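You operate a simulated robot arm through the tools that you are given. There is no shell and no other tool.

Carry out the task below with a simulated robot arm. There is one attempt and no reset: what you move stays moved.

Task
Put two of the gel cans from the top of the grey chest on the middle shelf of the chest bay. Then stack the number block labelled "220" from the top of the grey chest on top of the number block marked "240". Then fetch the bulbs box and set it on top of the green folder. Then put the teal bobbin on the purple mat on the dairy shelf. Then push the left heater door shut. Then press the counter button three times. The order counts. Set down upright: gel can.
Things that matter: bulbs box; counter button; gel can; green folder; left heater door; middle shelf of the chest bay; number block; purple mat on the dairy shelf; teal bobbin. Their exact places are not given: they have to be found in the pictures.

The check looks at the end state, three seconds after you hand in, the way a careful person would. Anything else that was tipped, shoved, dropped, spilled or broken makes it a failure.

Robot
A 7-joint arm with a three-finger gripper on a trunk, on a base that drives. Base frame: it is fixed to the floor where the robot stands at the start and does not move with it; the origin is under the middle of the robot, x ahead of it, y to its left, z up. Lengths are in m, angles in degrees, forces in N, time in s.
With the tool pointing down near the work surface it reaches from about 0.12 to 0.88 m from the robot's upright axis, wherever it stands. Its first joint turns from -166.0 to 166.0 degrees. Places, roughly: bulbs box [1.5, -3.5, 0.75]; counter button [2, -6, 1]; gel can [1.25, 1.5, 1]; green folder [1.25, -3.5, 0.75]; left heater door [3.8, -4.1, 1.8]; middle shelf of the chest bay [3.1, -1.3, 1.3]; number block [1.5, 1.75, 1]; purple mat on the dairy shelf (15x20 cm) [2.54, -5.38, 0.72]; teal bobbin (4x5x4 cm) [3.5, -4.4, 1.2]. Payload 2.94 kg.
Tool frame: the origin (TCP) lies between the finger pads and is the grasp point; the fingertips stand 0.03 m ahead of it; z points along the fingers, y is the line along which they close. Largest opening 0.132 m; the body of the gripper starts 0.107 m behind the TCP.
Orientation is told as [roll, pitch, yaw] about the base's x, y, z axes, in that order, counted from this pose: with the fingers straight down and closing along the base's y, the tool's x points along the base's -x, its y along +y and its z along -z.

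Tools
- The arm moves only by the tool move_arm. Its argument "moves" is a list of rows, each an object of numbers (a shift or turn left out is 0, a gripper value left out holds the last): "dx", "dy", "dz": the shift along the tool's x, y, z in cm; "rx", "ry", "rz": the turn, a rotation vector about the tool's x, y, z in degrees; "jaw": the opening, from 0 (shut) to 1 (fully open). In form: [{"dx": .., "dy": .., "dz": .., "rx": .., "ry": .., "rz": .., "jaw": ..}, ...]. A call has 1 to 20 rows; each row shifts and turns the commanded pose from where the row before left it, along the tool's axes as they then stand. Each row takes 0.2 s and may step no farther than 0.05 m and 8.6 degrees from the row before; otherwise, or with a gripper value out of range, the whole call is refused. A pose out of reach is approached as far as the arm can. The call stops where the force on the tool passes 40 N (or 10 N more than at its start, if that is more) or the arm is blocked; 0.2 s more then pass. The fingers move at their own pace and stop on an object; they squeeze with about 37 N. The grip force told is the motor's: it shows also when the fingers shut on nothing. Time passes only in rows, and 0.2 s behind the last, so rows that do not move let the fingers close. It gives the time, the measured TCP pose, the force on the tool (base axes), the opening and the grip force at its end, in the units of the frame above (readings bear some noise), with the torque about the TCP (base axes, N m) and any sound that the robot's microphone picked up.
- Cameras (640 x 400 px; columns grow to the right, rows downward): "scene" is now at [0.0533, 0.186, 1.7558]; the picture's right is [-0.06, -1.00, 0.00], its down [-0.66, 0.04, -0.75] and it looks along [0.75, -0.04, -0.66] (base axes); focal length 277 px, centre (320, 200). "wrist" rides on the gripper at [0.072, 0.003, -0.144] in the tool frame; the picture's right is [-0.04, 1.00, 0.00], its down [-0.88, -0.04, -0.48] and it looks along [-0.47, -0.02, 0.88] (tool axes); focal length 256 px, centre (320, 200).
- get_image(camera): a new picture of that camera. The clock stands still meanwhile.
- raise_lower(by): slides the trunk up (or, below 0, down) by that many m; the arm and the scene camera ride with it, the base frame stays. It gives what a move gives, with no picture.
- steer(legs): drives the robot by 1 to 6 legs, each [ahead, left, turn to the left] in m, m and degrees, along the robot's own axes; the way and the turn of a leg run together, so that a leg with both is an arc; at most 1.5 m and 180 degrees a leg. The arm and the cameras ride along, it lands a little off, and it stops where it bumps. It gives what a move gives.
- turn_head(pan, tilt): turns the head with the scene camera to pan (to the left, within 143 degrees either way) and tilt (down, from -29 to 69), counted from straight ahead of the robot. It gives what a move gives.
- point_at(camera, pixels): for up to 12 pixels [column, row] of the newest picture of that camera ("zoom" is the newest enlarged one), the place [x, y, z] in the base frame of the surface seen there, good to about 0.003 m. The clock stands still meanwhile.
- close_up(camera, box): a new picture of the part [left, top, right, bottom] of that camera's present view, enlarged. The clock stands still meanwhile.
- job_done(): hands the job in; it is judged then, once.

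Open the gripper and draw the arm clear of the work before you hand the job in, unless the task says otherwise.

The tools are called after "Emit:" as name(argument=value, ...) on one line, values as JSON. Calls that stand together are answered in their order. move_arm: Moves the arm, as the interface text tells. Its arguments: {"type":"object","properties":{"moves":{"type":"array","items":{"type":"object","properties":{"dx":{"type":"number"},"dy":{"type":"number"},"dz":{"type":"number"},"rx":{"type":"number"},"ry":{"type":"number"},"rz":{"type":"number"},"jaw":{"type":"number"}}}}},"required":["moves"]} The other tools are called the same way: raise_lower (by) slides the trunk up or down; steer (legs) drives the base; turn_head (pan, tilt) turns the head that bears the scene camera; get_image (camera) takes a picture; point_at (camera, pixels) gives the place of the surface under pixels of a picture; close_up (camera, box) takes an enlarged picture of a part of a camera's view; job_done () hands the job in.

At the start:

```text
t: 0.0
eef_pos: [0.6388, 0.1641, 1.2312]
ee_rot: [0.0, 0.0, 0.0]
force: [0.0, -0.6, -0.2]
ft_torque: [0.05, -0.02, -0.04]
width: 0.132
finger_force: 0.1
trunk travel left (down, up): [-0.25, 0.29]
robot x, y, heading: [-0.0057, 0.0007, 0.0]
head pan, tilt: [-3.2, 41.0]
```

scene: 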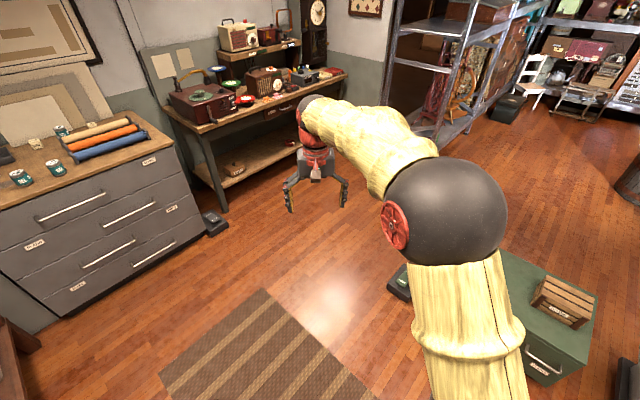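
wrist: 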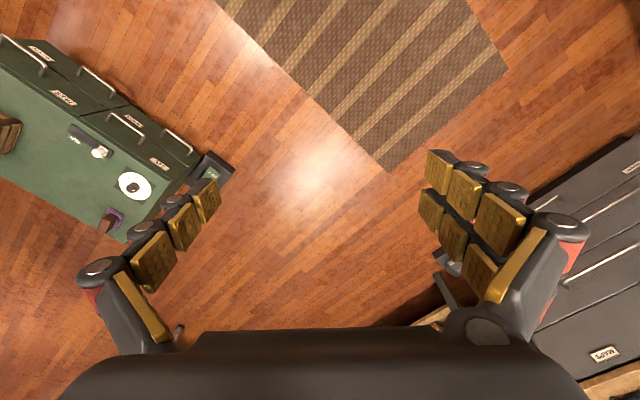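

I see the grey chest on the left with teal cans around (20,178), (55,167). I turn the head left to look at the chest top.

Emit:
turn_head(pan=45, tilt=30)

Emit:
get_image(camera="scene")

```text
t: 1.2
eef_pos: [0.6394, 0.1636, 1.2312]
ee_rot: [0.0, 0.1, 0.0]
force: [-0.9, 0.0, -0.5]
ft_torque: [0.03, 0.0, -0.01]
width: 0.132
finger_force: 0.1
trunk travel left (down, up): [-0.25, 0.29]
robot x, y, heading: [0.0024, 0.0001, 0.1]
head pan, tilt: [45.0, 30.0]
```

```text
taken
```

scene: 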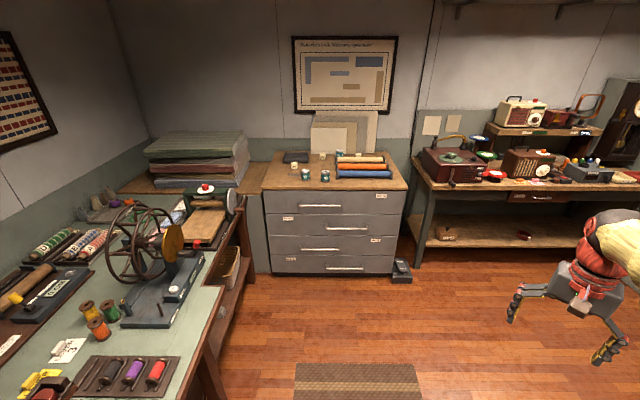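

The grey chest is centred around (335,210), with cans and small blocks on top at (295-330,155-180). I take a close-up of the chest top.

Emit:
close_up(camera="scene", box=[260, 135, 420, 235])

```text
4.00 times, centred on (340, 185) of scene
```

zoom: 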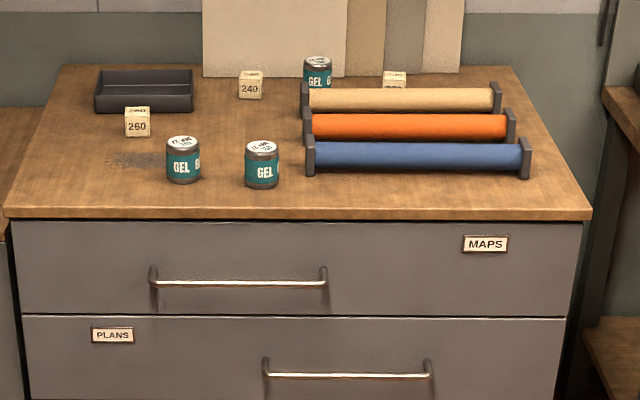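

I see cans at (183,160), (262,165), (318,74) and blocks 260 at (137,122), 240 at (250,86), and one behind the tan roll at (395,79). I locate them.

Emit:
point_at(camera="zoom", pixels=[[183, 142], [183, 170], [262, 147], [262, 173], [318, 62], [318, 80], [250, 75], [250, 90], [395, 74], [395, 82], [137, 110], [400, 100]])

Emit:
point_at(camera="zoom", pixels=[[10, 208], [585, 211], [60, 70], [510, 72], [300, 208], [420, 148], [310, 140], [525, 145], [300, 95], [495, 90], [220, 120], [330, 75]])

```text
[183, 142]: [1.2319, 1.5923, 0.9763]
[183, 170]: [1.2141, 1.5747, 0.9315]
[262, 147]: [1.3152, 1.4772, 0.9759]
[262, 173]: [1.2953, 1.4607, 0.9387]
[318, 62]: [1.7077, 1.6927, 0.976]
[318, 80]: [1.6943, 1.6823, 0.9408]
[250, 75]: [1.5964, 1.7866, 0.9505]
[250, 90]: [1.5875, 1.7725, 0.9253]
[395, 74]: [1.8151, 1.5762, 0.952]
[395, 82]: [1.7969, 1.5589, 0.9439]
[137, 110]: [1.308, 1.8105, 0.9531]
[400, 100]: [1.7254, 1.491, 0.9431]
```

```text
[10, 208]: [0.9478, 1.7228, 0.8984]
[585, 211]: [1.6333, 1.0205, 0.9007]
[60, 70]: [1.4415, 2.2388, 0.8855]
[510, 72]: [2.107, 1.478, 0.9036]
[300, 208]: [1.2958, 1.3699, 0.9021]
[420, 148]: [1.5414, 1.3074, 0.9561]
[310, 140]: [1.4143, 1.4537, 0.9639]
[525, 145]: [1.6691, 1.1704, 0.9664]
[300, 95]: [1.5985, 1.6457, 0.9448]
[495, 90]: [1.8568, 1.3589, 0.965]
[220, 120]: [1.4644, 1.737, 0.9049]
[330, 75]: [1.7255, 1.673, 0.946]
```

Chest top is at z≈0.904, its front edge running at about -45°. Before moving anything, I look round to the right for the other places.

Emit:
turn_head(pan=-25, tilt=15)

Emit:
get_image(camera="scene")

Emit:
turn_head(pan=-75, tilt=20)

Emit:
get_image(camera="scene")

Emit:
turn_head(pan=-125, tilt=25)

Emit:
get_image(camera="scene")

```text
t: 2.6
eef_pos: [0.6394, 0.1638, 1.2299]
ee_rot: [-0.1, 0.1, 0.0]
force: [0.3, -0.8, 0.7]
ft_torque: [0.01, -0.04, -0.01]
width: 0.1318
finger_force: 0.1
trunk travel left (down, up): [-0.25, 0.29]
robot x, y, heading: [-0.001, -0.0007, -0.2]
head pan, tilt: [-25.0, 15.0]
```

```text
taken
```

scene: 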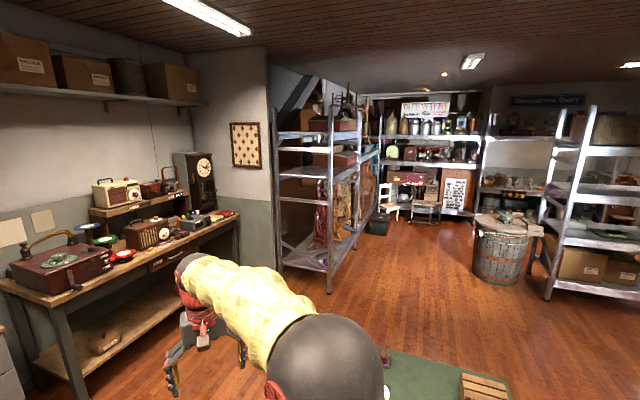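

```text
t: 3.8
eef_pos: [0.6386, 0.165, 1.2309]
ee_rot: [0.0, 0.0, 0.0]
force: [-0.1, 0.2, 0.1]
ft_torque: [-0.02, -0.03, -0.01]
width: 0.1321
finger_force: 0.0
trunk travel left (down, up): [-0.25, 0.29]
robot x, y, heading: [0.001, -0.0058, -0.1]
head pan, tilt: [-75.0, 20.0]
```

```text
taken
```

scene: 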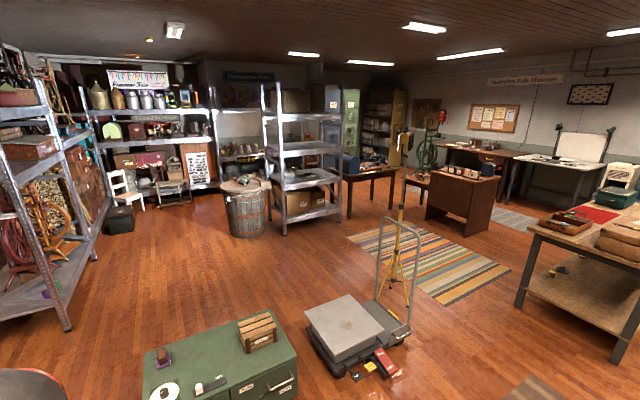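

```text
t: 4.9
eef_pos: [0.6382, 0.1638, 1.2303]
ee_rot: [0.1, -0.1, 0.1]
force: [-0.8, 0.4, 1.1]
ft_torque: [0.03, -0.01, 0.03]
width: 0.1322
finger_force: 0.2
trunk travel left (down, up): [-0.25, 0.29]
robot x, y, heading: [0.0034, -0.0013, -0.1]
head pan, tilt: [-125.0, 25.0]
```

```text
taken
```

scene: 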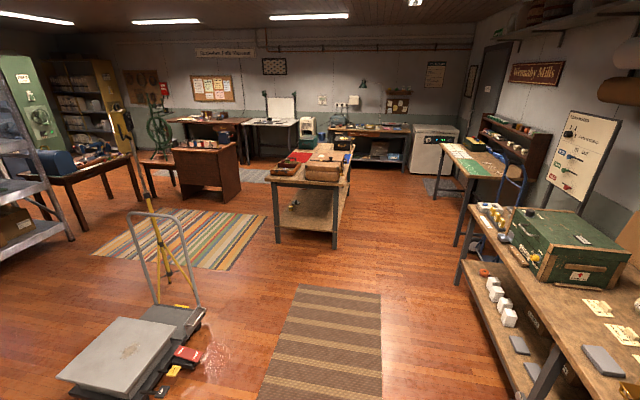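

I map obstacle positions: trolley scale (120,350), rug, work tables (310,180), desk (205,165).

Emit:
point_at(camera="scene", pixels=[[130, 325], [200, 315], [70, 385], [275, 180], [335, 185], [300, 155], [345, 150], [205, 150], [240, 185], [60, 175], [457, 250], [560, 360]])

Emit:
turn_head(pan=-75, tilt=20)

Emit:
get_image(camera="scene")

Emit:
point_at(camera="scene", pixels=[[70, 325], [150, 365], [295, 345], [235, 190], [285, 230], [340, 215], [345, 180], [405, 175], [240, 235], [120, 225], [430, 220], [495, 185]])

Emit:
point_at(camera="scene", pixels=[[5, 130], [60, 180], [90, 115], [85, 85], [210, 110], [265, 90], [340, 90], [20, 315], [95, 255], [155, 130], [205, 185], [240, 150]])

```text
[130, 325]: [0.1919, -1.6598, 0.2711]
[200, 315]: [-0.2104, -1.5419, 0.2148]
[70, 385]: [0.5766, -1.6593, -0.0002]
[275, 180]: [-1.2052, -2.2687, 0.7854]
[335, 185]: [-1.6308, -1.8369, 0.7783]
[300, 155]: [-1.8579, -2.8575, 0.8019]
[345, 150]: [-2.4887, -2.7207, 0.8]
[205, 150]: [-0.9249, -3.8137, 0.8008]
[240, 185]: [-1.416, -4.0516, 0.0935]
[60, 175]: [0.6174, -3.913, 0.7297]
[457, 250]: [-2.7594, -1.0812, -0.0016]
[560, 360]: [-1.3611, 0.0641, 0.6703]
```

```text
t: 6.1
eef_pos: [0.6382, 0.1634, 1.2306]
ee_rot: [-0.1, 0.1, -0.1]
force: [0.4, -0.4, 0.2]
ft_torque: [0.0, -0.02, 0.0]
width: 0.132
finger_force: 0.0
trunk travel left (down, up): [-0.25, 0.29]
robot x, y, heading: [0.0023, 0.0031, 0.2]
head pan, tilt: [-75.0, 20.0]
```

```text
taken
```

scene: 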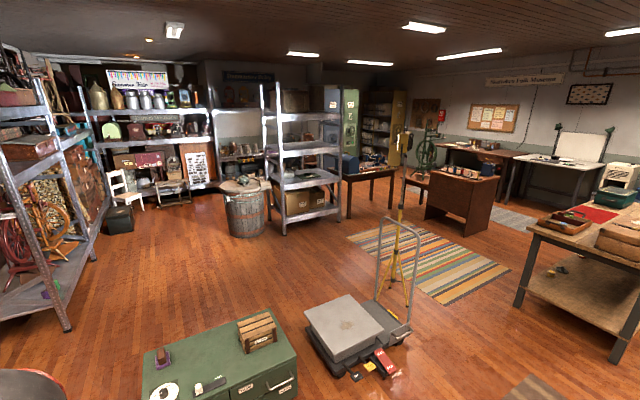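

```text
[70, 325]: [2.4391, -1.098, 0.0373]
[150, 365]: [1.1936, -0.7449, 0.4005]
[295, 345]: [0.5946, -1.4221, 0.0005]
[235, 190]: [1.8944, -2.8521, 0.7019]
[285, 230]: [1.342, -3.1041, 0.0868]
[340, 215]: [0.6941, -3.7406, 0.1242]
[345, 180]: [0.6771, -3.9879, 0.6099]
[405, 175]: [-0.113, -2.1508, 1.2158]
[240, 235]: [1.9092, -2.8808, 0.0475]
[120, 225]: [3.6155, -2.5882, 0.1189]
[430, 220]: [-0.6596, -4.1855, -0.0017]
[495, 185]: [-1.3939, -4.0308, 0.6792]
```

```text
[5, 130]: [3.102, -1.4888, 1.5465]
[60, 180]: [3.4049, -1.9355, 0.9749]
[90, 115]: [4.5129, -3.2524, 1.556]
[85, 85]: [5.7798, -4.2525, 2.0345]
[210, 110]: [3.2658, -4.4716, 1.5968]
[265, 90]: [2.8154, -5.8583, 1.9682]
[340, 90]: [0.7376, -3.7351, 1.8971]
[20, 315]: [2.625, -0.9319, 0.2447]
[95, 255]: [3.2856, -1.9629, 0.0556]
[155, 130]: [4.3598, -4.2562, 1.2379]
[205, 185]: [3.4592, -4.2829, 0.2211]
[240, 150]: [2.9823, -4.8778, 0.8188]
```

The rack bays and barrel are mapped. Now I look back at the chest side, to check the bench on the left for clearance before driving.

Emit:
turn_head(pan=60, tilt=40)

Emit:
get_image(camera="scene")

```text
t: 8.3
eef_pos: [0.6385, 0.1637, 1.2311]
ee_rot: [0.0, 0.0, 0.0]
force: [0.6, 0.2, -0.4]
ft_torque: [0.03, 0.0, 0.03]
width: 0.1317
finger_force: 0.1
trunk travel left (down, up): [-0.25, 0.29]
robot x, y, heading: [-0.0009, 0.0021, 0.0]
head pan, tilt: [60.0, 40.0]
```

```text
taken
```

scene: 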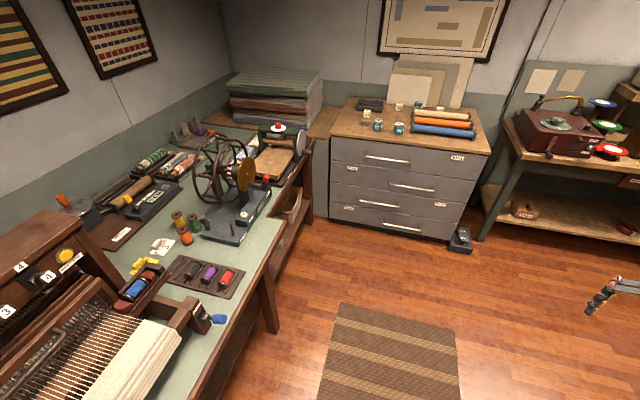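

I measure the bench edge (285,222), (310,150), its leg (275,330), the loom corner and the chest foot.

Emit:
point_at(camera="scene", pixels=[[286, 222], [310, 150], [275, 330], [215, 350], [200, 310], [222, 320], [335, 215], [450, 238], [470, 230], [460, 248], [405, 228], [385, 158]])

```text
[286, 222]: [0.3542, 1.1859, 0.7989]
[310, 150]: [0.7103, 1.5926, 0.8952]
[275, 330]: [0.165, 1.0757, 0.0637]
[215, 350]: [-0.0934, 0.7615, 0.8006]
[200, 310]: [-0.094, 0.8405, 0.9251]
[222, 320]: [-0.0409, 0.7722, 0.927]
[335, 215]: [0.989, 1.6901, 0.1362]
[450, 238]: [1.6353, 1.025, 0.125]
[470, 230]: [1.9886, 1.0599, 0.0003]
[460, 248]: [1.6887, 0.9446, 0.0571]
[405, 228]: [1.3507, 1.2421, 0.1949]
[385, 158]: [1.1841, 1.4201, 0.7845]
```

The bench edge lies about 0.6 m left of the line to the chest, so the way is clear. I turn 44° left and drive toward the chest.

Emit:
steer(legs=[[0, 0, 44.3], [1.25, 0.1, 0]])

Emit:
turn_head(pan=0, tilt=50)

Emit:
get_image(camera="scene")

```text
t: 16.7
eef_pos: [1.1246, 1.5405, 1.2309]
ee_rot: [0.0, -0.1, 46.0]
force: [-0.7, 0.6, -0.9]
ft_torque: [-0.03, -0.01, 0.02]
width: 0.1318
finger_force: 0.0
trunk travel left (down, up): [-0.25, 0.29]
robot x, y, heading: [0.8025, 0.9672, 46.1]
head pan, tilt: [60.0, 40.0]
```

```text
t: 18.0
eef_pos: [1.1252, 1.5385, 1.2308]
ee_rot: [0.0, 0.0, 46.1]
force: [-0.5, 0.0, -0.3]
ft_torque: [0.03, 0.01, 0.04]
width: 0.1318
finger_force: 0.0
trunk travel left (down, up): [-0.25, 0.29]
robot x, y, heading: [0.8038, 0.9655, 46.3]
head pan, tilt: [0.0, 50.0]
```

```text
taken
```

scene: 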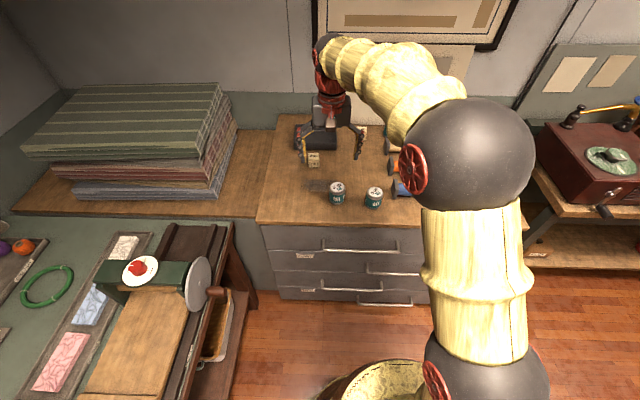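

The robot stands 0.63 m from the chest front; the two front cans at (337,193) and (375,197) are within reach. I zoom for exact places.

Emit:
close_up(camera="scene", box=[270, 140, 430, 240])

```text
4.00 times, centred on (350, 190) of scene
```

zoom: 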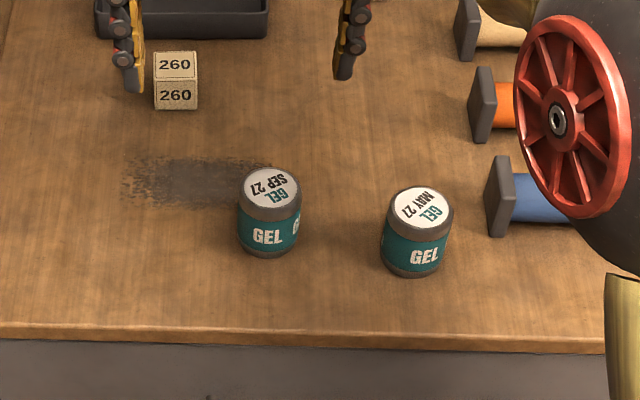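

Can tops are at (270,187) and (421,208) in the zoom. I get their rims and centres.

Emit:
point_at(camera="zoom", pixels=[[270, 187], [244, 187], [298, 187], [271, 170], [271, 206], [421, 208], [396, 207], [449, 210], [421, 189], [421, 227], [490, 195], [270, 275]])

```text
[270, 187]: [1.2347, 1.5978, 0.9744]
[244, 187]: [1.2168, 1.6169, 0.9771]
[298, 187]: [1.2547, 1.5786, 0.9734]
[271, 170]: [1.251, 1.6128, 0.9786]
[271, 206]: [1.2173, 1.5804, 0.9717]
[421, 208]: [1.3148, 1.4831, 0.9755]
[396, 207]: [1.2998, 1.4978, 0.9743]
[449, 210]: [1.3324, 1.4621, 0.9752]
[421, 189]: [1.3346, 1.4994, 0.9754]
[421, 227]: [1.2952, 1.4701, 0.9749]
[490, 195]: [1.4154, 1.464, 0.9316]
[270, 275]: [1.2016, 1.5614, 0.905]
```

Can centres: A (1.235,1.597), B (1.316,1.483), ~0.053 wide, 0.071 tall. Before choosing how to grasp, I look at the rack bay to see the shelf clearance.

Emit:
turn_head(pan=-90, tilt=12)

Emit:
get_image(camera="scene")

```text
t: 19.6
eef_pos: [1.1248, 1.5402, 1.2304]
ee_rot: [0.1, 0.0, 46.1]
force: [-0.1, 0.1, -1.0]
ft_torque: [0.0, 0.0, 0.02]
width: 0.132
finger_force: 0.0
trunk travel left (down, up): [-0.25, 0.29]
robot x, y, heading: [0.8013, 0.964, 46.0]
head pan, tilt: [-90.0, 12.0]
```

```text
taken
```

scene: 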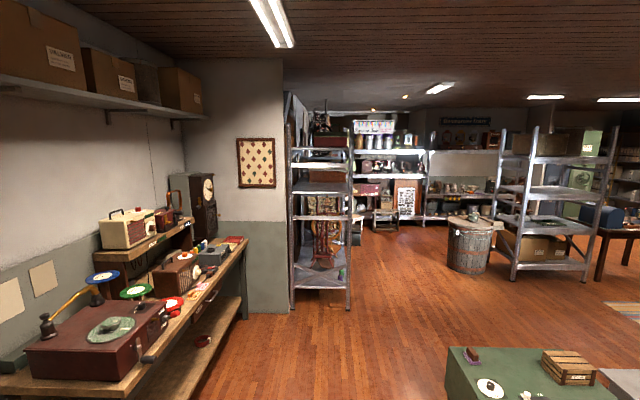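

The rack sits at (320,215). I zoom in on it.

Emit:
close_up(camera="scene", box=[260, 100, 420, 330])

Emit:
point_at(camera="scene", pixels=[[294, 300], [349, 300], [293, 170], [349, 165], [293, 193], [350, 190], [320, 178], [320, 192], [293, 215], [350, 215], [320, 285], [320, 160]])

```text
1.74 times, centred on (340, 215) of scene
```

zoom: 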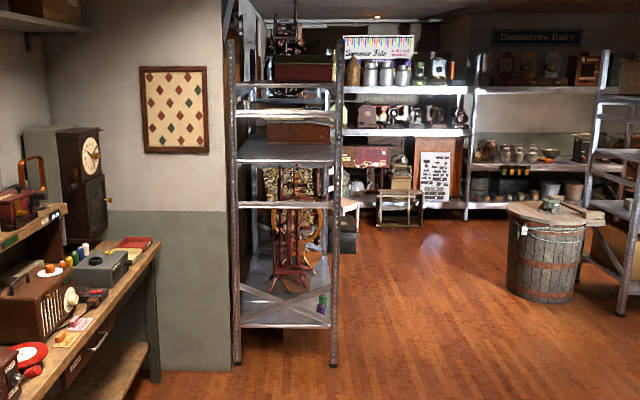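

```text
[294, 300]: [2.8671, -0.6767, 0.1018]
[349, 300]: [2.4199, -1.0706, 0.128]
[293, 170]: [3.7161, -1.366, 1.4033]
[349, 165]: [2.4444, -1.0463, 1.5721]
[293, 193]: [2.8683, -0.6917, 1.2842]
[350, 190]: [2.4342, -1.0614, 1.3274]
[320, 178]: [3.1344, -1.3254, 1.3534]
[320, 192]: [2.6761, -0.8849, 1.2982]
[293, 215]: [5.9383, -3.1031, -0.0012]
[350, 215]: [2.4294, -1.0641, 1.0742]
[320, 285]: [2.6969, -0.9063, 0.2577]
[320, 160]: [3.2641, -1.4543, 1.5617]
```

I zoom further on the rack shelves to understand levels and what stands on them.

Emit:
close_up(camera="scene", box=[280, 120, 360, 230])

```text
3.64 times, centred on (320, 175) of scene
```

zoom: 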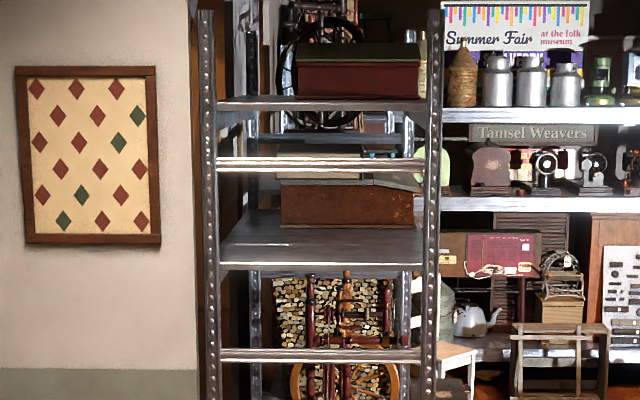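

I measure the shelf levels in this zoom: rails at y≈355, 265, 165, 103 and the surface at (300,235).

Emit:
point_at(camera="zoom", pixels=[[300, 355], [300, 265], [300, 235], [260, 225], [380, 240], [300, 165], [300, 103], [330, 205], [330, 150], [250, 215], [400, 235], [240, 250]])

```text
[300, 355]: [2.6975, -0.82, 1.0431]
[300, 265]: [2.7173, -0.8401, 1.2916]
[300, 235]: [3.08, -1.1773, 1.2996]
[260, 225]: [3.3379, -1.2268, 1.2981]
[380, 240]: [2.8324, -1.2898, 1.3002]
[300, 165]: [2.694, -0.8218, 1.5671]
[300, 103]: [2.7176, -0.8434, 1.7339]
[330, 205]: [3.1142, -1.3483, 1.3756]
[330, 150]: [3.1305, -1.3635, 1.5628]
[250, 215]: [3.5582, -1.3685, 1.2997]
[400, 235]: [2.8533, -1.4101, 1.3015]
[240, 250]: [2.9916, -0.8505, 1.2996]
```

The middle shelf is at z≈1.30 with a bar at 1.567 over the bay end, so I'll grasp cans with the tool tilted forward ~50° so they can be set inside the shelf upright. I tilt the tool now.

Emit:
move_arm(moves=[{"ry": -8.4, "jaw": 0.75}, {"ry": -8.4}, {"ry": -8.4}, {"ry": -8.4}, {"ry": -8.4}, {"ry": -8.4}])

Emit:
turn_head(pan=0, tilt=45)

Emit:
get_image(camera="scene")

Emit:
get_image(camera="wrist")

```text
t: 21.0
eef_pos: [1.1242, 1.5388, 1.2322]
ee_rot: [0.1, -50.5, 46.1]
force: [-0.8, -0.1, 0.3]
ft_torque: [-0.02, 0.03, -0.02]
width: 0.099
finger_force: 0.1
trunk travel left (down, up): [-0.25, 0.29]
robot x, y, heading: [0.7968, 0.963, 46.0]
head pan, tilt: [-90.0, 12.0]
```

```text
t: 22.7
eef_pos: [1.1258, 1.5396, 1.2305]
ee_rot: [-0.1, -50.3, 46.1]
force: [0.6, 0.8, 0.0]
ft_torque: [0.0, -0.01, 0.03]
width: 0.0988
finger_force: 0.1
trunk travel left (down, up): [-0.25, 0.29]
robot x, y, heading: [0.7982, 0.966, 45.9]
head pan, tilt: [0.0, 45.0]
```

```text
taken
```

scene: 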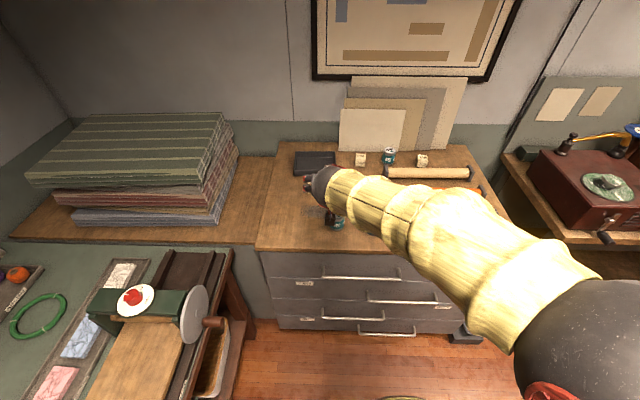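

```text
taken
```

wrist: 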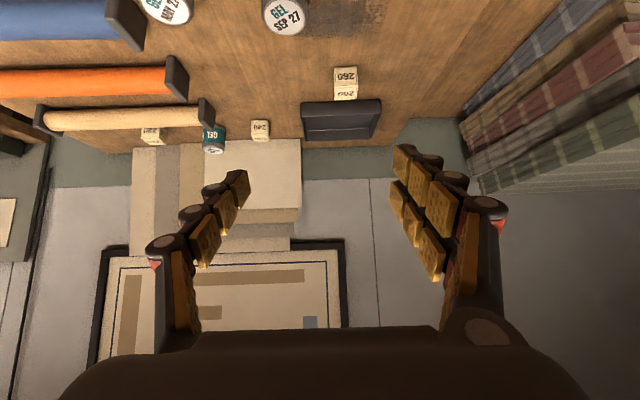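

Cans at (284,12) and (168,8) of the wrist view. I move to a pre-grasp 12 cm short of can A along the tool axis.

Emit:
move_arm(moves=[{"dx": 2.94, "dy": -0.8, "dz": 3.08}, {"dx": 2.94, "dy": -0.8, "dz": 3.08}, {"dx": 2.94, "dy": -0.8, "dz": 3.08}, {"dx": 2.94, "dy": -0.8, "dz": 3.08}, {"dx": 2.94, "dy": -0.8, "dz": 3.08}, {}])

Emit:
get_image(camera="wrist")

Emit:
get_image(camera="scene")

```text
t: 24.1
eef_pos: [1.1707, 1.5296, 1.0176]
ee_rot: [0.1, -50.4, 46.2]
force: [-0.1, 0.6, -0.2]
ft_torque: [0.01, 0.01, 0.01]
width: 0.0993
finger_force: 0.1
trunk travel left (down, up): [-0.25, 0.29]
robot x, y, heading: [0.8012, 0.9667, 46.0]
head pan, tilt: [0.0, 45.0]
```

```text
taken
```

wrist: 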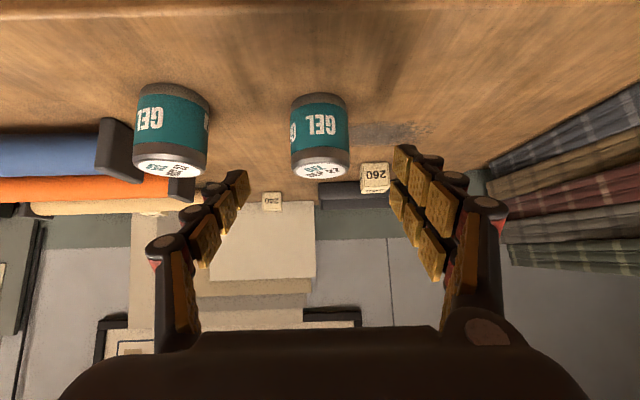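

```text
taken
```

scene: 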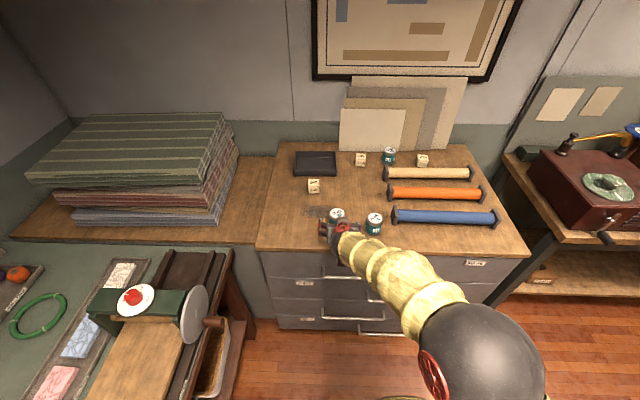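

Can A (320,135) is centred between the fingers. I advance 12 cm along the tool and close.

Emit:
move_arm(moves=[{"dz": 3}, {"dz": 3}, {"dz": 3}, {"dz": 2.9}, {}])

Emit:
get_image(camera="wrist")

```text
t: 25.3
eef_pos: [1.2358, 1.5935, 0.9407]
ee_rot: [0.0, -50.5, 46.2]
force: [1.0, -0.4, -0.4]
ft_torque: [-0.01, 0.02, 0.0]
width: 0.0992
finger_force: 0.0
trunk travel left (down, up): [-0.25, 0.29]
robot x, y, heading: [0.8015, 0.9633, 46.1]
head pan, tilt: [0.0, 45.0]
```

```text
taken
```

wrist: 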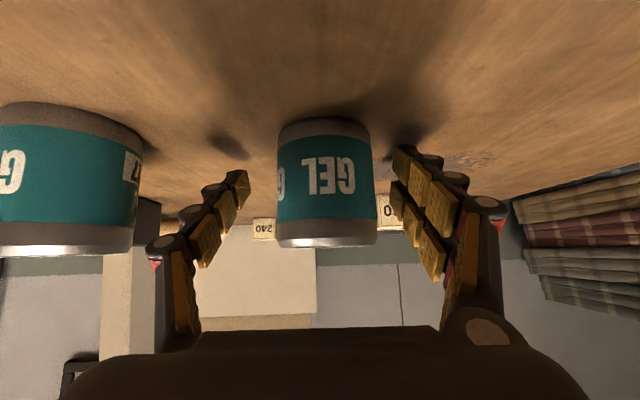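

The can is between the pads. Closing.

Emit:
move_arm(moves=[{"jaw": 0.3}, {"jaw": 0.3}, {"jaw": 0.3}, {"jaw": 0.3}, {"jaw": 0.3}])

```text
t: 26.5
eef_pos: [1.2374, 1.5944, 0.9412]
ee_rot: [0.0, -50.4, 46.1]
force: [-1.4, -0.7, 1.4]
ft_torque: [0.05, 0.08, 0.02]
width: 0.0577
finger_force: 35.9
trunk travel left (down, up): [-0.25, 0.29]
robot x, y, heading: [0.8017, 0.969, 45.8]
head pan, tilt: [0.0, 45.0]
```

Gripped at 0.058 m with 36 N. I lift straight up and check.

Emit:
move_arm(moves=[{"dx": -1.54, "dz": -1.27}, {"dx": -3.08, "dz": -2.55}, {"dx": -3.08, "dz": -2.55}, {"dx": -3.08, "dz": -2.55}, {"dx": -3.08, "dz": -2.55}, {"dx": -3.08, "dz": -2.55}, {"dx": 2.1, "dz": -2.5}, {"dx": 2.1, "dz": -2.5}, {"dx": 2.1, "dz": -2.5}, {}])

Emit:
get_image(camera="wrist")

Emit:
get_image(camera="scene")

```text
t: 28.7
eef_pos: [1.1658, 1.5247, 1.1635]
ee_rot: [0.0, -50.4, 46.2]
force: [0.4, 0.1, -0.8]
ft_torque: [-0.02, -0.02, 0.0]
width: 0.0573
finger_force: 36.7
trunk travel left (down, up): [-0.25, 0.29]
robot x, y, heading: [0.7998, 0.9665, 45.8]
head pan, tilt: [0.0, 45.0]
```

```text
taken
```

wrist: 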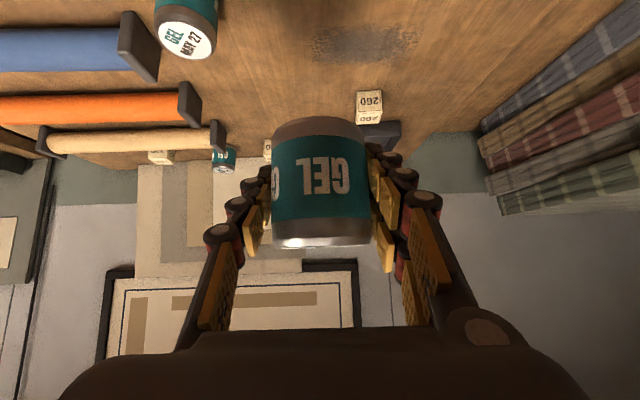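

```text
taken
```

scene: 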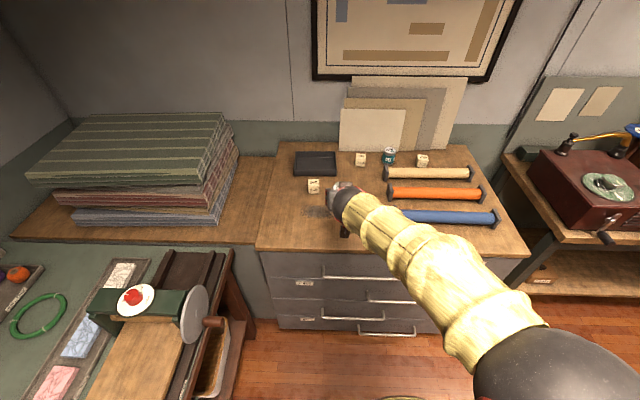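

Can held upright. I back off from the chest and turn right to face the rack.

Emit:
steer(legs=[[-0.3, 0, 0], [0, 0, -91]])

Emit:
turn_head(pan=0, tilt=20)

Emit:
get_image(camera="scene")

```text
t: 34.7
eef_pos: [1.1237, 0.3455, 1.1644]
ee_rot: [-0.1, -50.3, -47.8]
force: [-0.2, 0.8, -1.1]
ft_torque: [0.01, -0.02, 0.02]
width: 0.0576
finger_force: 37.6
trunk travel left (down, up): [-0.25, 0.29]
robot x, y, heading: [0.5908, 0.7467, -47.5]
head pan, tilt: [0.0, 45.0]
```

```text
t: 35.6
eef_pos: [1.1251, 0.3455, 1.1639]
ee_rot: [0.0, -50.5, -47.7]
force: [-0.3, 0.0, -2.4]
ft_torque: [-0.01, 0.0, -0.01]
width: 0.0572
finger_force: 37.1
trunk travel left (down, up): [-0.25, 0.29]
robot x, y, heading: [0.5914, 0.7457, -48.0]
head pan, tilt: [0.0, 20.0]
```

```text
taken
```

scene: 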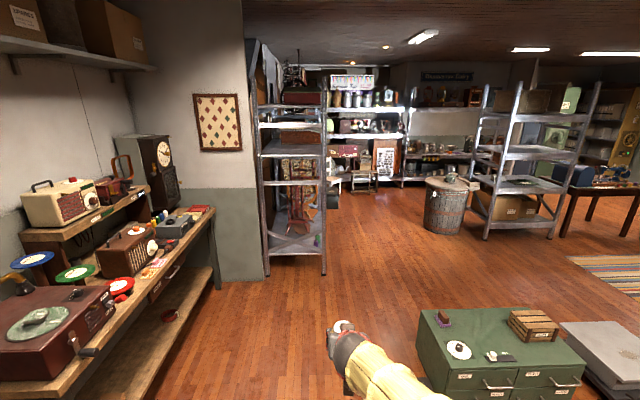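

I measure bench edge, wall corner, rack posts and floor near the rack in this view.

Emit:
point_at(camera="scene", pixels=[[217, 285], [213, 210], [135, 300], [265, 270], [324, 268], [260, 282], [420, 340], [585, 360], [426, 318], [290, 262], [300, 158], [325, 186]])

Emit:
close_up(camera="scene", box=[240, 60, 340, 220])

```text
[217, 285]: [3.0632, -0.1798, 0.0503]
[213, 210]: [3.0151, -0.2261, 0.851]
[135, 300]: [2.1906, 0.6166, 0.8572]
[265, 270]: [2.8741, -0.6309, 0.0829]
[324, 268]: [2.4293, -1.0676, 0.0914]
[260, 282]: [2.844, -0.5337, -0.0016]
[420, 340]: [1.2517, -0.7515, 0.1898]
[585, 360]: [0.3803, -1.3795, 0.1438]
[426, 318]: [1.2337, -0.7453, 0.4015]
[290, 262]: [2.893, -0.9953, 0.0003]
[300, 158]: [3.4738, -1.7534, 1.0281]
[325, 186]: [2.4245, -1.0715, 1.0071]
```

```text
2.50 times, centred on (290, 140) of scene
```

zoom: 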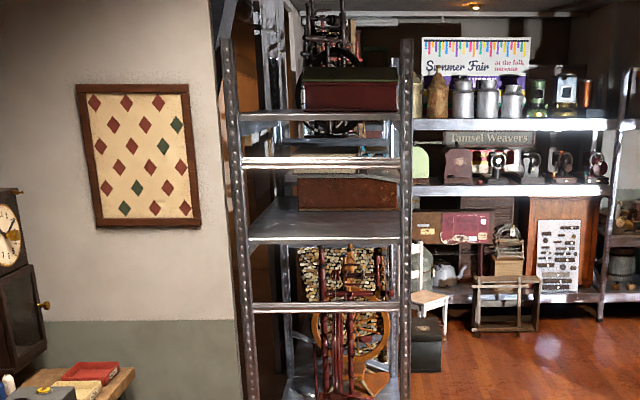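

Rack end plane and bench edge are parallel to heading −45.6°; the path is clear. I raise the trunk and drive toward the rack's end, stopping short to check.

Emit:
raise_lower(by=0.25)

Emit:
steer(legs=[[0, 0, 2.2], [1.0, 0.15, 0], [0.65, 0.15, 0]])

Emit:
turn_head(pan=0, tilt=25)

Emit:
get_image(camera="scene")

Emit:
get_image(camera="wrist")

```text
t: 38.2
eef_pos: [1.1244, 0.3471, 1.4124]
ee_rot: [0.0, -50.4, -47.8]
force: [-0.3, -0.4, -2.2]
ft_torque: [-0.01, 0.0, 0.01]
width: 0.0577
finger_force: 37.2
trunk travel left (down, up): [-0.5, 0.04]
robot x, y, heading: [0.5921, 0.7461, -47.8]
head pan, tilt: [0.0, 20.0]
```

```text
t: 47.1
eef_pos: [2.5212, -0.5932, 1.4131]
ee_rot: [-0.1, -50.3, -44.5]
force: [0.6, -0.5, -1.6]
ft_torque: [0.01, 0.01, 0.03]
width: 0.0574
finger_force: 36.6
trunk travel left (down, up): [-0.5, 0.04]
robot x, y, heading: [1.9643, -0.2205, -44.3]
head pan, tilt: [0.0, 20.0]
```

```text
t: 47.8
eef_pos: [2.5201, -0.5923, 1.4136]
ee_rot: [0.0, -50.4, -44.5]
force: [-0.1, -0.4, -2.2]
ft_torque: [-0.02, -0.01, -0.01]
width: 0.0577
finger_force: 36.6
trunk travel left (down, up): [-0.5, 0.04]
robot x, y, heading: [1.965, -0.2196, -44.5]
head pan, tilt: [0.0, 25.0]
```

```text
taken
```

scene: 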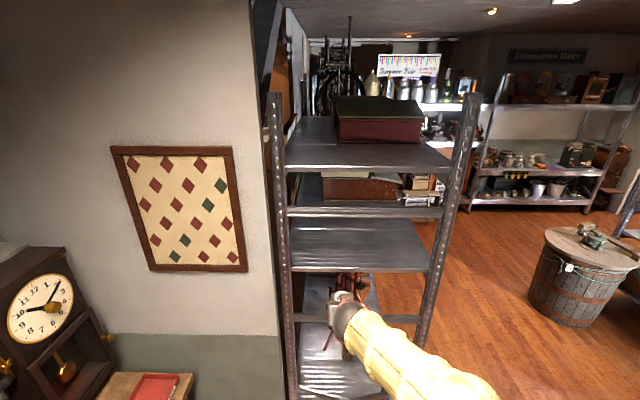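

```text
taken
```

wrist: 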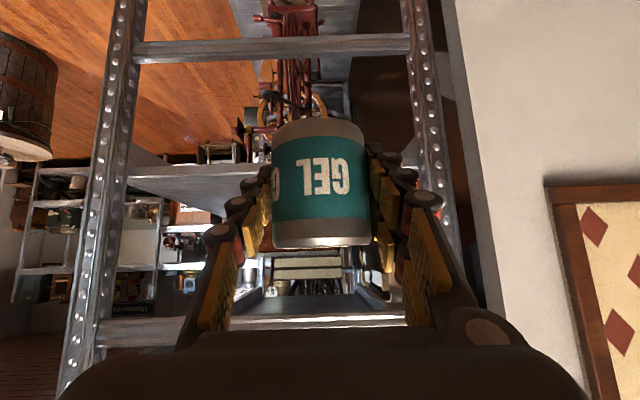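

The middle shelf surface shows at (360,240), the end bar at (370,212), and a chest at (360,190) behind. I measure these.

Emit:
point_at(camera="scene", pixels=[[360, 269], [360, 245], [300, 245], [420, 245], [365, 211], [365, 221], [360, 195], [345, 176], [360, 160], [430, 185], [330, 225], [400, 228]])

Emit:
close_up(camera="scene", box=[260, 80, 500, 300])

```text
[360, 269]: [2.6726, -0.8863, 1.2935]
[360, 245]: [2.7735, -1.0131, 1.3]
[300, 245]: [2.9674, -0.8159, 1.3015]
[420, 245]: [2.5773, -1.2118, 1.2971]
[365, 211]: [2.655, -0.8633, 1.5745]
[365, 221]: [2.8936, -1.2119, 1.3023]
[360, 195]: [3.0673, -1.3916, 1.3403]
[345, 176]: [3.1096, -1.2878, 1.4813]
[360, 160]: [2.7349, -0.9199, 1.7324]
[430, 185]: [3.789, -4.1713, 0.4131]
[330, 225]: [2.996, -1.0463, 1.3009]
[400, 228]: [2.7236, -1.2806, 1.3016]
```

```text
1.82 times, centred on (380, 190) of scene
```

zoom: 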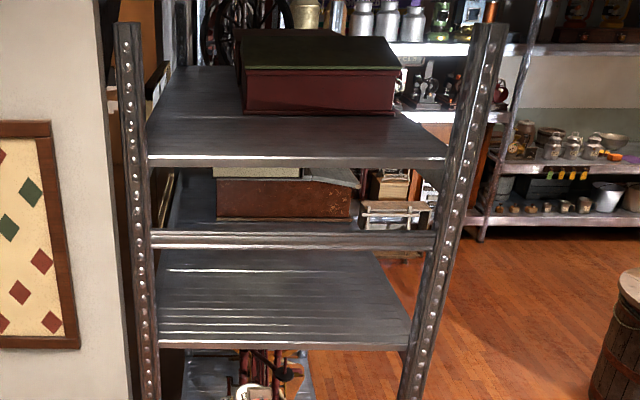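

Shelf at z=1.30 with edge ≈(2.673,−0.886), bar at 1.57 only at the bay's end, free depth to the chest ~0.5 m. I drive 0.27 m closer.

Emit:
steer(legs=[[0.27, 0, -1.2]])

```text
t: 49.7
eef_pos: [2.7064, -0.7948, 1.4124]
ee_rot: [0.1, -50.3, -45.6]
force: [1.3, 0.0, -1.9]
ft_torque: [0.0, 0.0, -0.03]
width: 0.0572
finger_force: 37.2
trunk travel left (down, up): [-0.5, 0.04]
robot x, y, heading: [2.1563, -0.4121, -45.6]
head pan, tilt: [0.0, 25.0]
```

TCP is at the shelf edge line, 11 cm above the shelf. I lower to 1.357 and move in 13.5 cm.

Emit:
move_arm(moves=[{"dx": 2.12, "dz": 1.75}, {"dx": 2.12, "dz": 1.75}, {"dx": -2.15, "dy": 0.5, "dz": 2.6}, {"dx": -2.15, "dy": 0.5, "dz": 2.6}, {"dx": -2.15, "dy": 0.5, "dz": 2.6}, {"dx": -2.15, "dy": 0.5, "dz": 2.6}, {}])

Emit:
get_image(camera="wrist")

Emit:
get_image(camera="scene")

```text
t: 51.3
eef_pos: [2.8133, -0.8752, 1.3613]
ee_rot: [0.0, -50.5, -45.5]
force: [-1.4, -0.5, -1.1]
ft_torque: [0.0, 0.0, 0.03]
width: 0.0575
finger_force: 36.8
trunk travel left (down, up): [-0.5, 0.04]
robot x, y, heading: [2.1544, -0.4143, -45.6]
head pan, tilt: [0.0, 25.0]
```

```text
taken
```

wrist: 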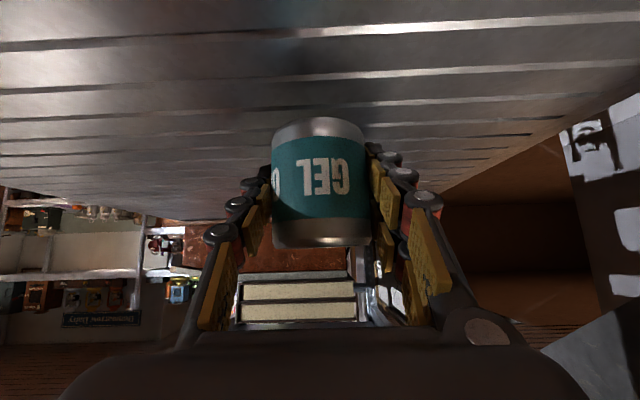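

```text
taken
```

scene: 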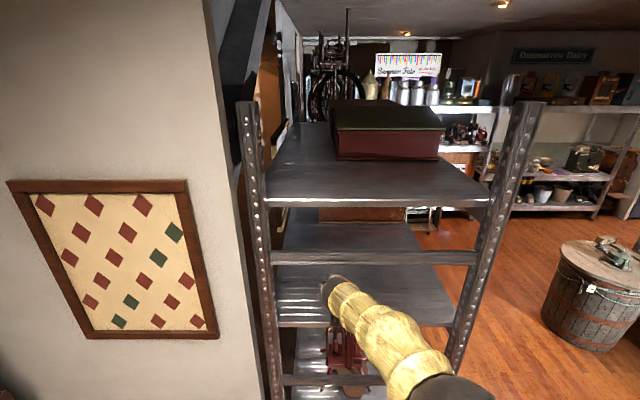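

The can is over the shelf, bottom about 2.4 cm above it. I lower slowly until contact.

Emit:
move_arm(moves=[{"dx": 0.77, "dz": 0.64}, {"dx": 0.62, "dz": 0.51}, {"dx": 0.2, "dz": 0.16}, {"dx": 0.15, "dz": 0.13}, {}])

```text
t: 52.5
eef_pos: [2.814, -0.8748, 1.3372]
ee_rot: [0.1, -50.4, -45.7]
force: [1.3, -0.8, 0.4]
ft_torque: [0.03, -0.06, -0.03]
width: 0.0575
finger_force: 36.8
trunk travel left (down, up): [-0.5, 0.04]
robot x, y, heading: [2.1561, -0.4154, -45.6]
head pan, tilt: [0.0, 25.0]
```

Vertical force rose from about −2 to +0.4 N, so contact is near; I lower another 2 mm.

Emit:
move_arm(moves=[{"dx": 0.08, "dz": 0.06}, {"dx": 0.08, "dz": 0.06}, {}])

Emit:
get_image(camera="wrist")

```text
t: 53.3
eef_pos: [2.8129, -0.8762, 1.3384]
ee_rot: [0.0, -50.7, -45.6]
force: [4.7, -0.5, 10.1]
ft_torque: [0.23, -0.43, -0.14]
width: 0.0575
finger_force: 37.1
trunk travel left (down, up): [-0.5, 0.04]
robot x, y, heading: [2.1544, -0.4122, -45.6]
head pan, tilt: [0.0, 25.0]
```

```text
taken
```

wrist: 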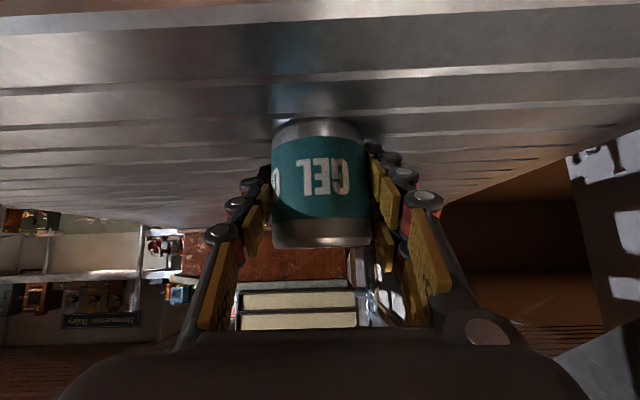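

The can sits on the shelf (10 N upward). I ease up 1 mm and open the jaws.

Emit:
move_arm(moves=[{"dx": -0.07, "dz": -0.06}, {"jaw": 0.5}, {"jaw": 0.6}, {"jaw": 0.75}, {"jaw": 0.75}, {"jaw": 0.75}])

Emit:
get_image(camera="wrist")

```text
t: 54.7
eef_pos: [2.8133, -0.8754, 1.3336]
ee_rot: [-0.1, -50.2, -45.6]
force: [-0.1, 0.6, 0.3]
ft_torque: [0.04, -0.01, 0.0]
width: 0.099
finger_force: 0.1
trunk travel left (down, up): [-0.5, 0.04]
robot x, y, heading: [2.1581, -0.408, -45.5]
head pan, tilt: [0.0, 25.0]
```

```text
taken
```

wrist: 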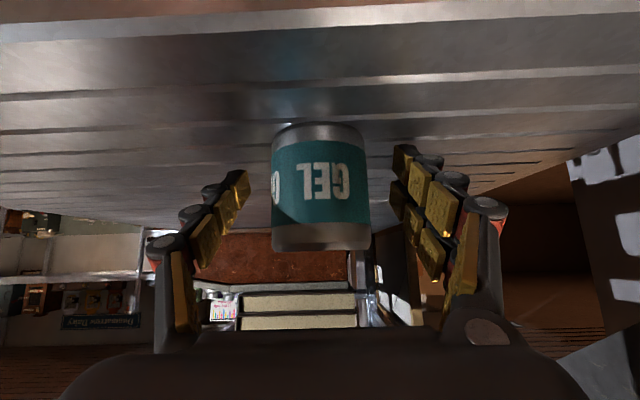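

The can stands upright and free. I retract along the tool axis by 20 cm.

Emit:
move_arm(moves=[{"dz": -3}, {"dz": -4}, {"dz": -4}, {"dz": -4}, {"dz": -4}, {}])

Emit:
get_image(camera="wrist")

Emit:
get_image(camera="scene")

```text
t: 56.1
eef_pos: [2.712, -0.7724, 1.453]
ee_rot: [-0.1, -50.3, -45.5]
force: [-0.2, 0.9, -0.3]
ft_torque: [0.02, 0.05, -0.03]
width: 0.099
finger_force: 0.1
trunk travel left (down, up): [-0.5, 0.04]
robot x, y, heading: [2.1528, -0.4102, -45.8]
head pan, tilt: [0.0, 25.0]
```

```text
taken
```

wrist: 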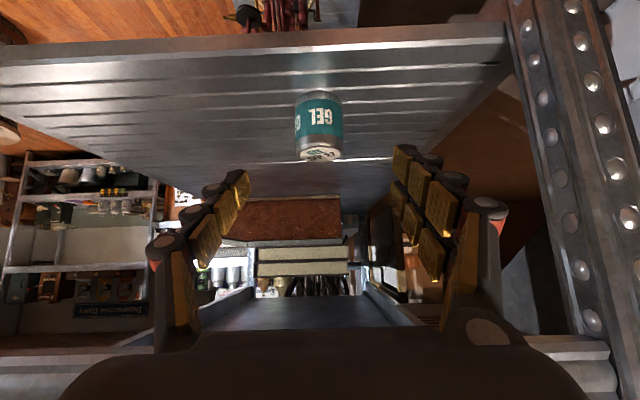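

```text
taken
```

scene: 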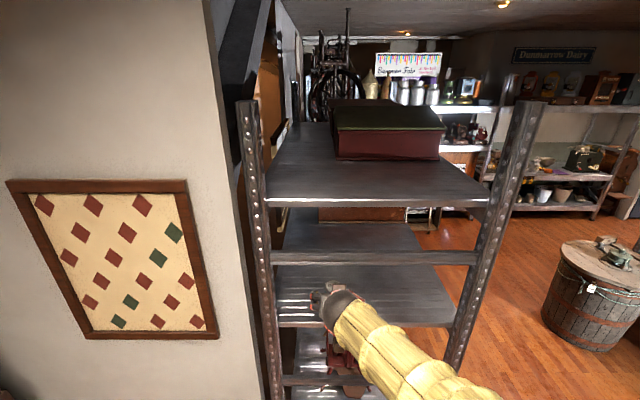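

Can A stands well on the shelf. I back out the way I came and return to the chest, lowering the trunk on the way.

Emit:
steer(legs=[[-1.0, -0.15, 0], [-0.92, -0.15, 0], [0, 0, 91.6]])

Emit:
raise_lower(by=-0.25)

```text
t: 69.8
eef_pos: [0.892, 1.3211, 1.4532]
ee_rot: [0.0, -50.4, 47.8]
force: [-0.3, 1.0, -0.8]
ft_torque: [-0.01, 0.01, 0.01]
width: 0.099
finger_force: 0.1
trunk travel left (down, up): [-0.5, 0.04]
robot x, y, heading: [0.5616, 0.7404, 47.7]
head pan, tilt: [0.0, 25.0]
```

```text
t: 72.4
eef_pos: [0.8922, 1.3207, 1.2043]
ee_rot: [0.0, -50.3, 47.8]
force: [-0.1, 0.1, 0.3]
ft_torque: [-0.01, -0.01, -0.01]
width: 0.099
finger_force: 0.0
trunk travel left (down, up): [-0.25, 0.29]
robot x, y, heading: [0.5678, 0.747, 48.0]
head pan, tilt: [0.0, 25.0]
```

Now I move 0.34 m ahead with a slight right turn, then look at the cans again.

Emit:
steer(legs=[[0.34, 0.0, -2.0]])

Emit:
turn_head(pan=0, tilt=45)

Emit:
get_image(camera="scene")

Emit:
get_image(camera="wrist")

```text
t: 74.5
eef_pos: [1.1396, 1.5485, 1.2014]
ee_rot: [0.0, -50.3, 45.7]
force: [-0.1, -0.8, 0.7]
ft_torque: [0.01, 0.05, -0.01]
width: 0.0991
finger_force: 0.1
trunk travel left (down, up): [-0.25, 0.29]
robot x, y, heading: [0.7957, 0.9841, 45.6]
head pan, tilt: [0.0, 25.0]
```

```text
t: 75.4
eef_pos: [1.1398, 1.5475, 1.2011]
ee_rot: [0.0, -50.4, 45.7]
force: [-0.3, 0.6, 0.2]
ft_torque: [0.01, 0.0, 0.01]
width: 0.0992
finger_force: 0.1
trunk travel left (down, up): [-0.25, 0.29]
robot x, y, heading: [0.7938, 0.9851, 45.3]
head pan, tilt: [0.0, 45.0]
```

```text
taken
```

scene: 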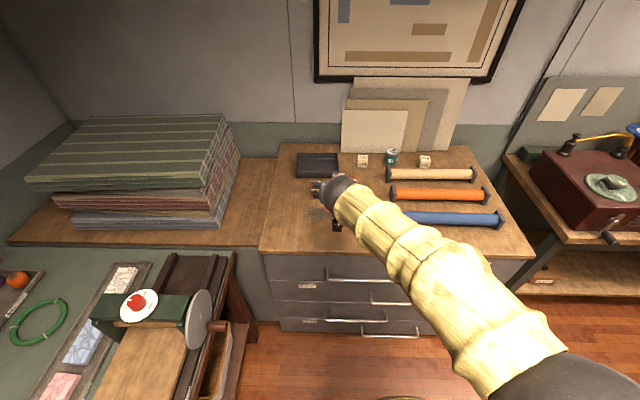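

```text
taken
```

wrist: 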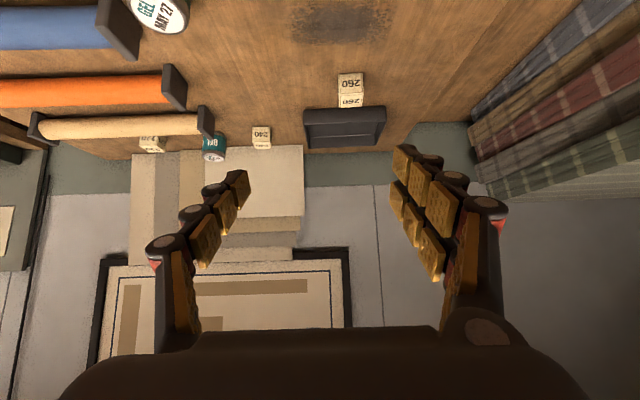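

Can B (MAY 27) is at (160,10) in the wrist view. I move to 12 cm short of it with the jaw slightly narrower, to keep clear of the blue roll's end plate.

Emit:
move_arm(moves=[{"dx": 2.53, "dy": -2.865, "dz": 1.742, "jaw": 0.66}, {"dx": 2.53, "dy": -2.865, "dz": 1.742}, {"dx": 2.53, "dy": -2.865, "dz": 1.742}, {"dx": 2.53, "dy": -2.865, "dz": 1.742}, {"dx": 2.53, "dy": -2.865, "dz": 1.742}, {"dx": 2.53, "dy": -2.865, "dz": 1.742}, {}])

Emit:
get_image(camera="wrist")

```text
t: 77.0
eef_pos: [1.2508, 1.4179, 1.0199]
ee_rot: [0.0, -50.3, 45.7]
force: [-0.7, 0.6, -0.1]
ft_torque: [-0.02, 0.01, 0.02]
width: 0.0871
finger_force: 0.0
trunk travel left (down, up): [-0.25, 0.29]
robot x, y, heading: [0.7914, 0.9866, 45.6]
head pan, tilt: [0.0, 45.0]
```

```text
taken
```

wrist: 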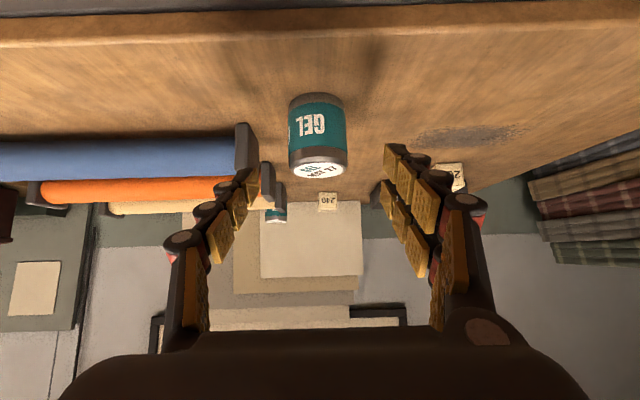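

The can (317,140) is centred; the roll's end plate at (245,150) stays outside the finger. I advance 12 cm.

Emit:
move_arm(moves=[{"dz": 3}, {"dz": 3}, {"dz": 3}, {"dz": 3, "dx": 0.15}, {}])

Emit:
get_image(camera="wrist")

```text
t: 78.2
eef_pos: [1.3159, 1.4822, 0.9437]
ee_rot: [0.0, -50.4, 45.7]
force: [0.1, -0.7, 0.1]
ft_torque: [0.02, -0.02, -0.02]
width: 0.0875
finger_force: 0.0
trunk travel left (down, up): [-0.25, 0.29]
robot x, y, heading: [0.7915, 0.9836, 45.6]
head pan, tilt: [0.0, 45.0]
```

```text
taken
```

wrist: 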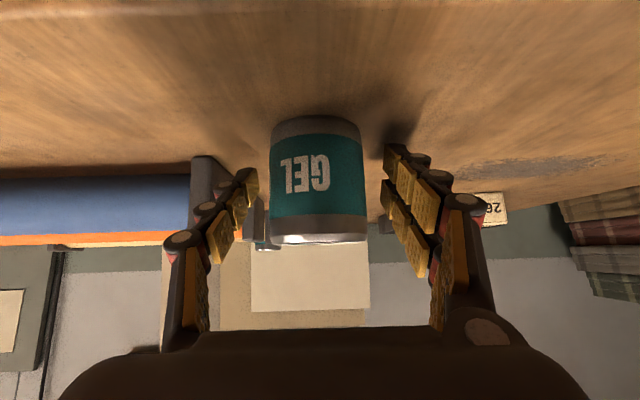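

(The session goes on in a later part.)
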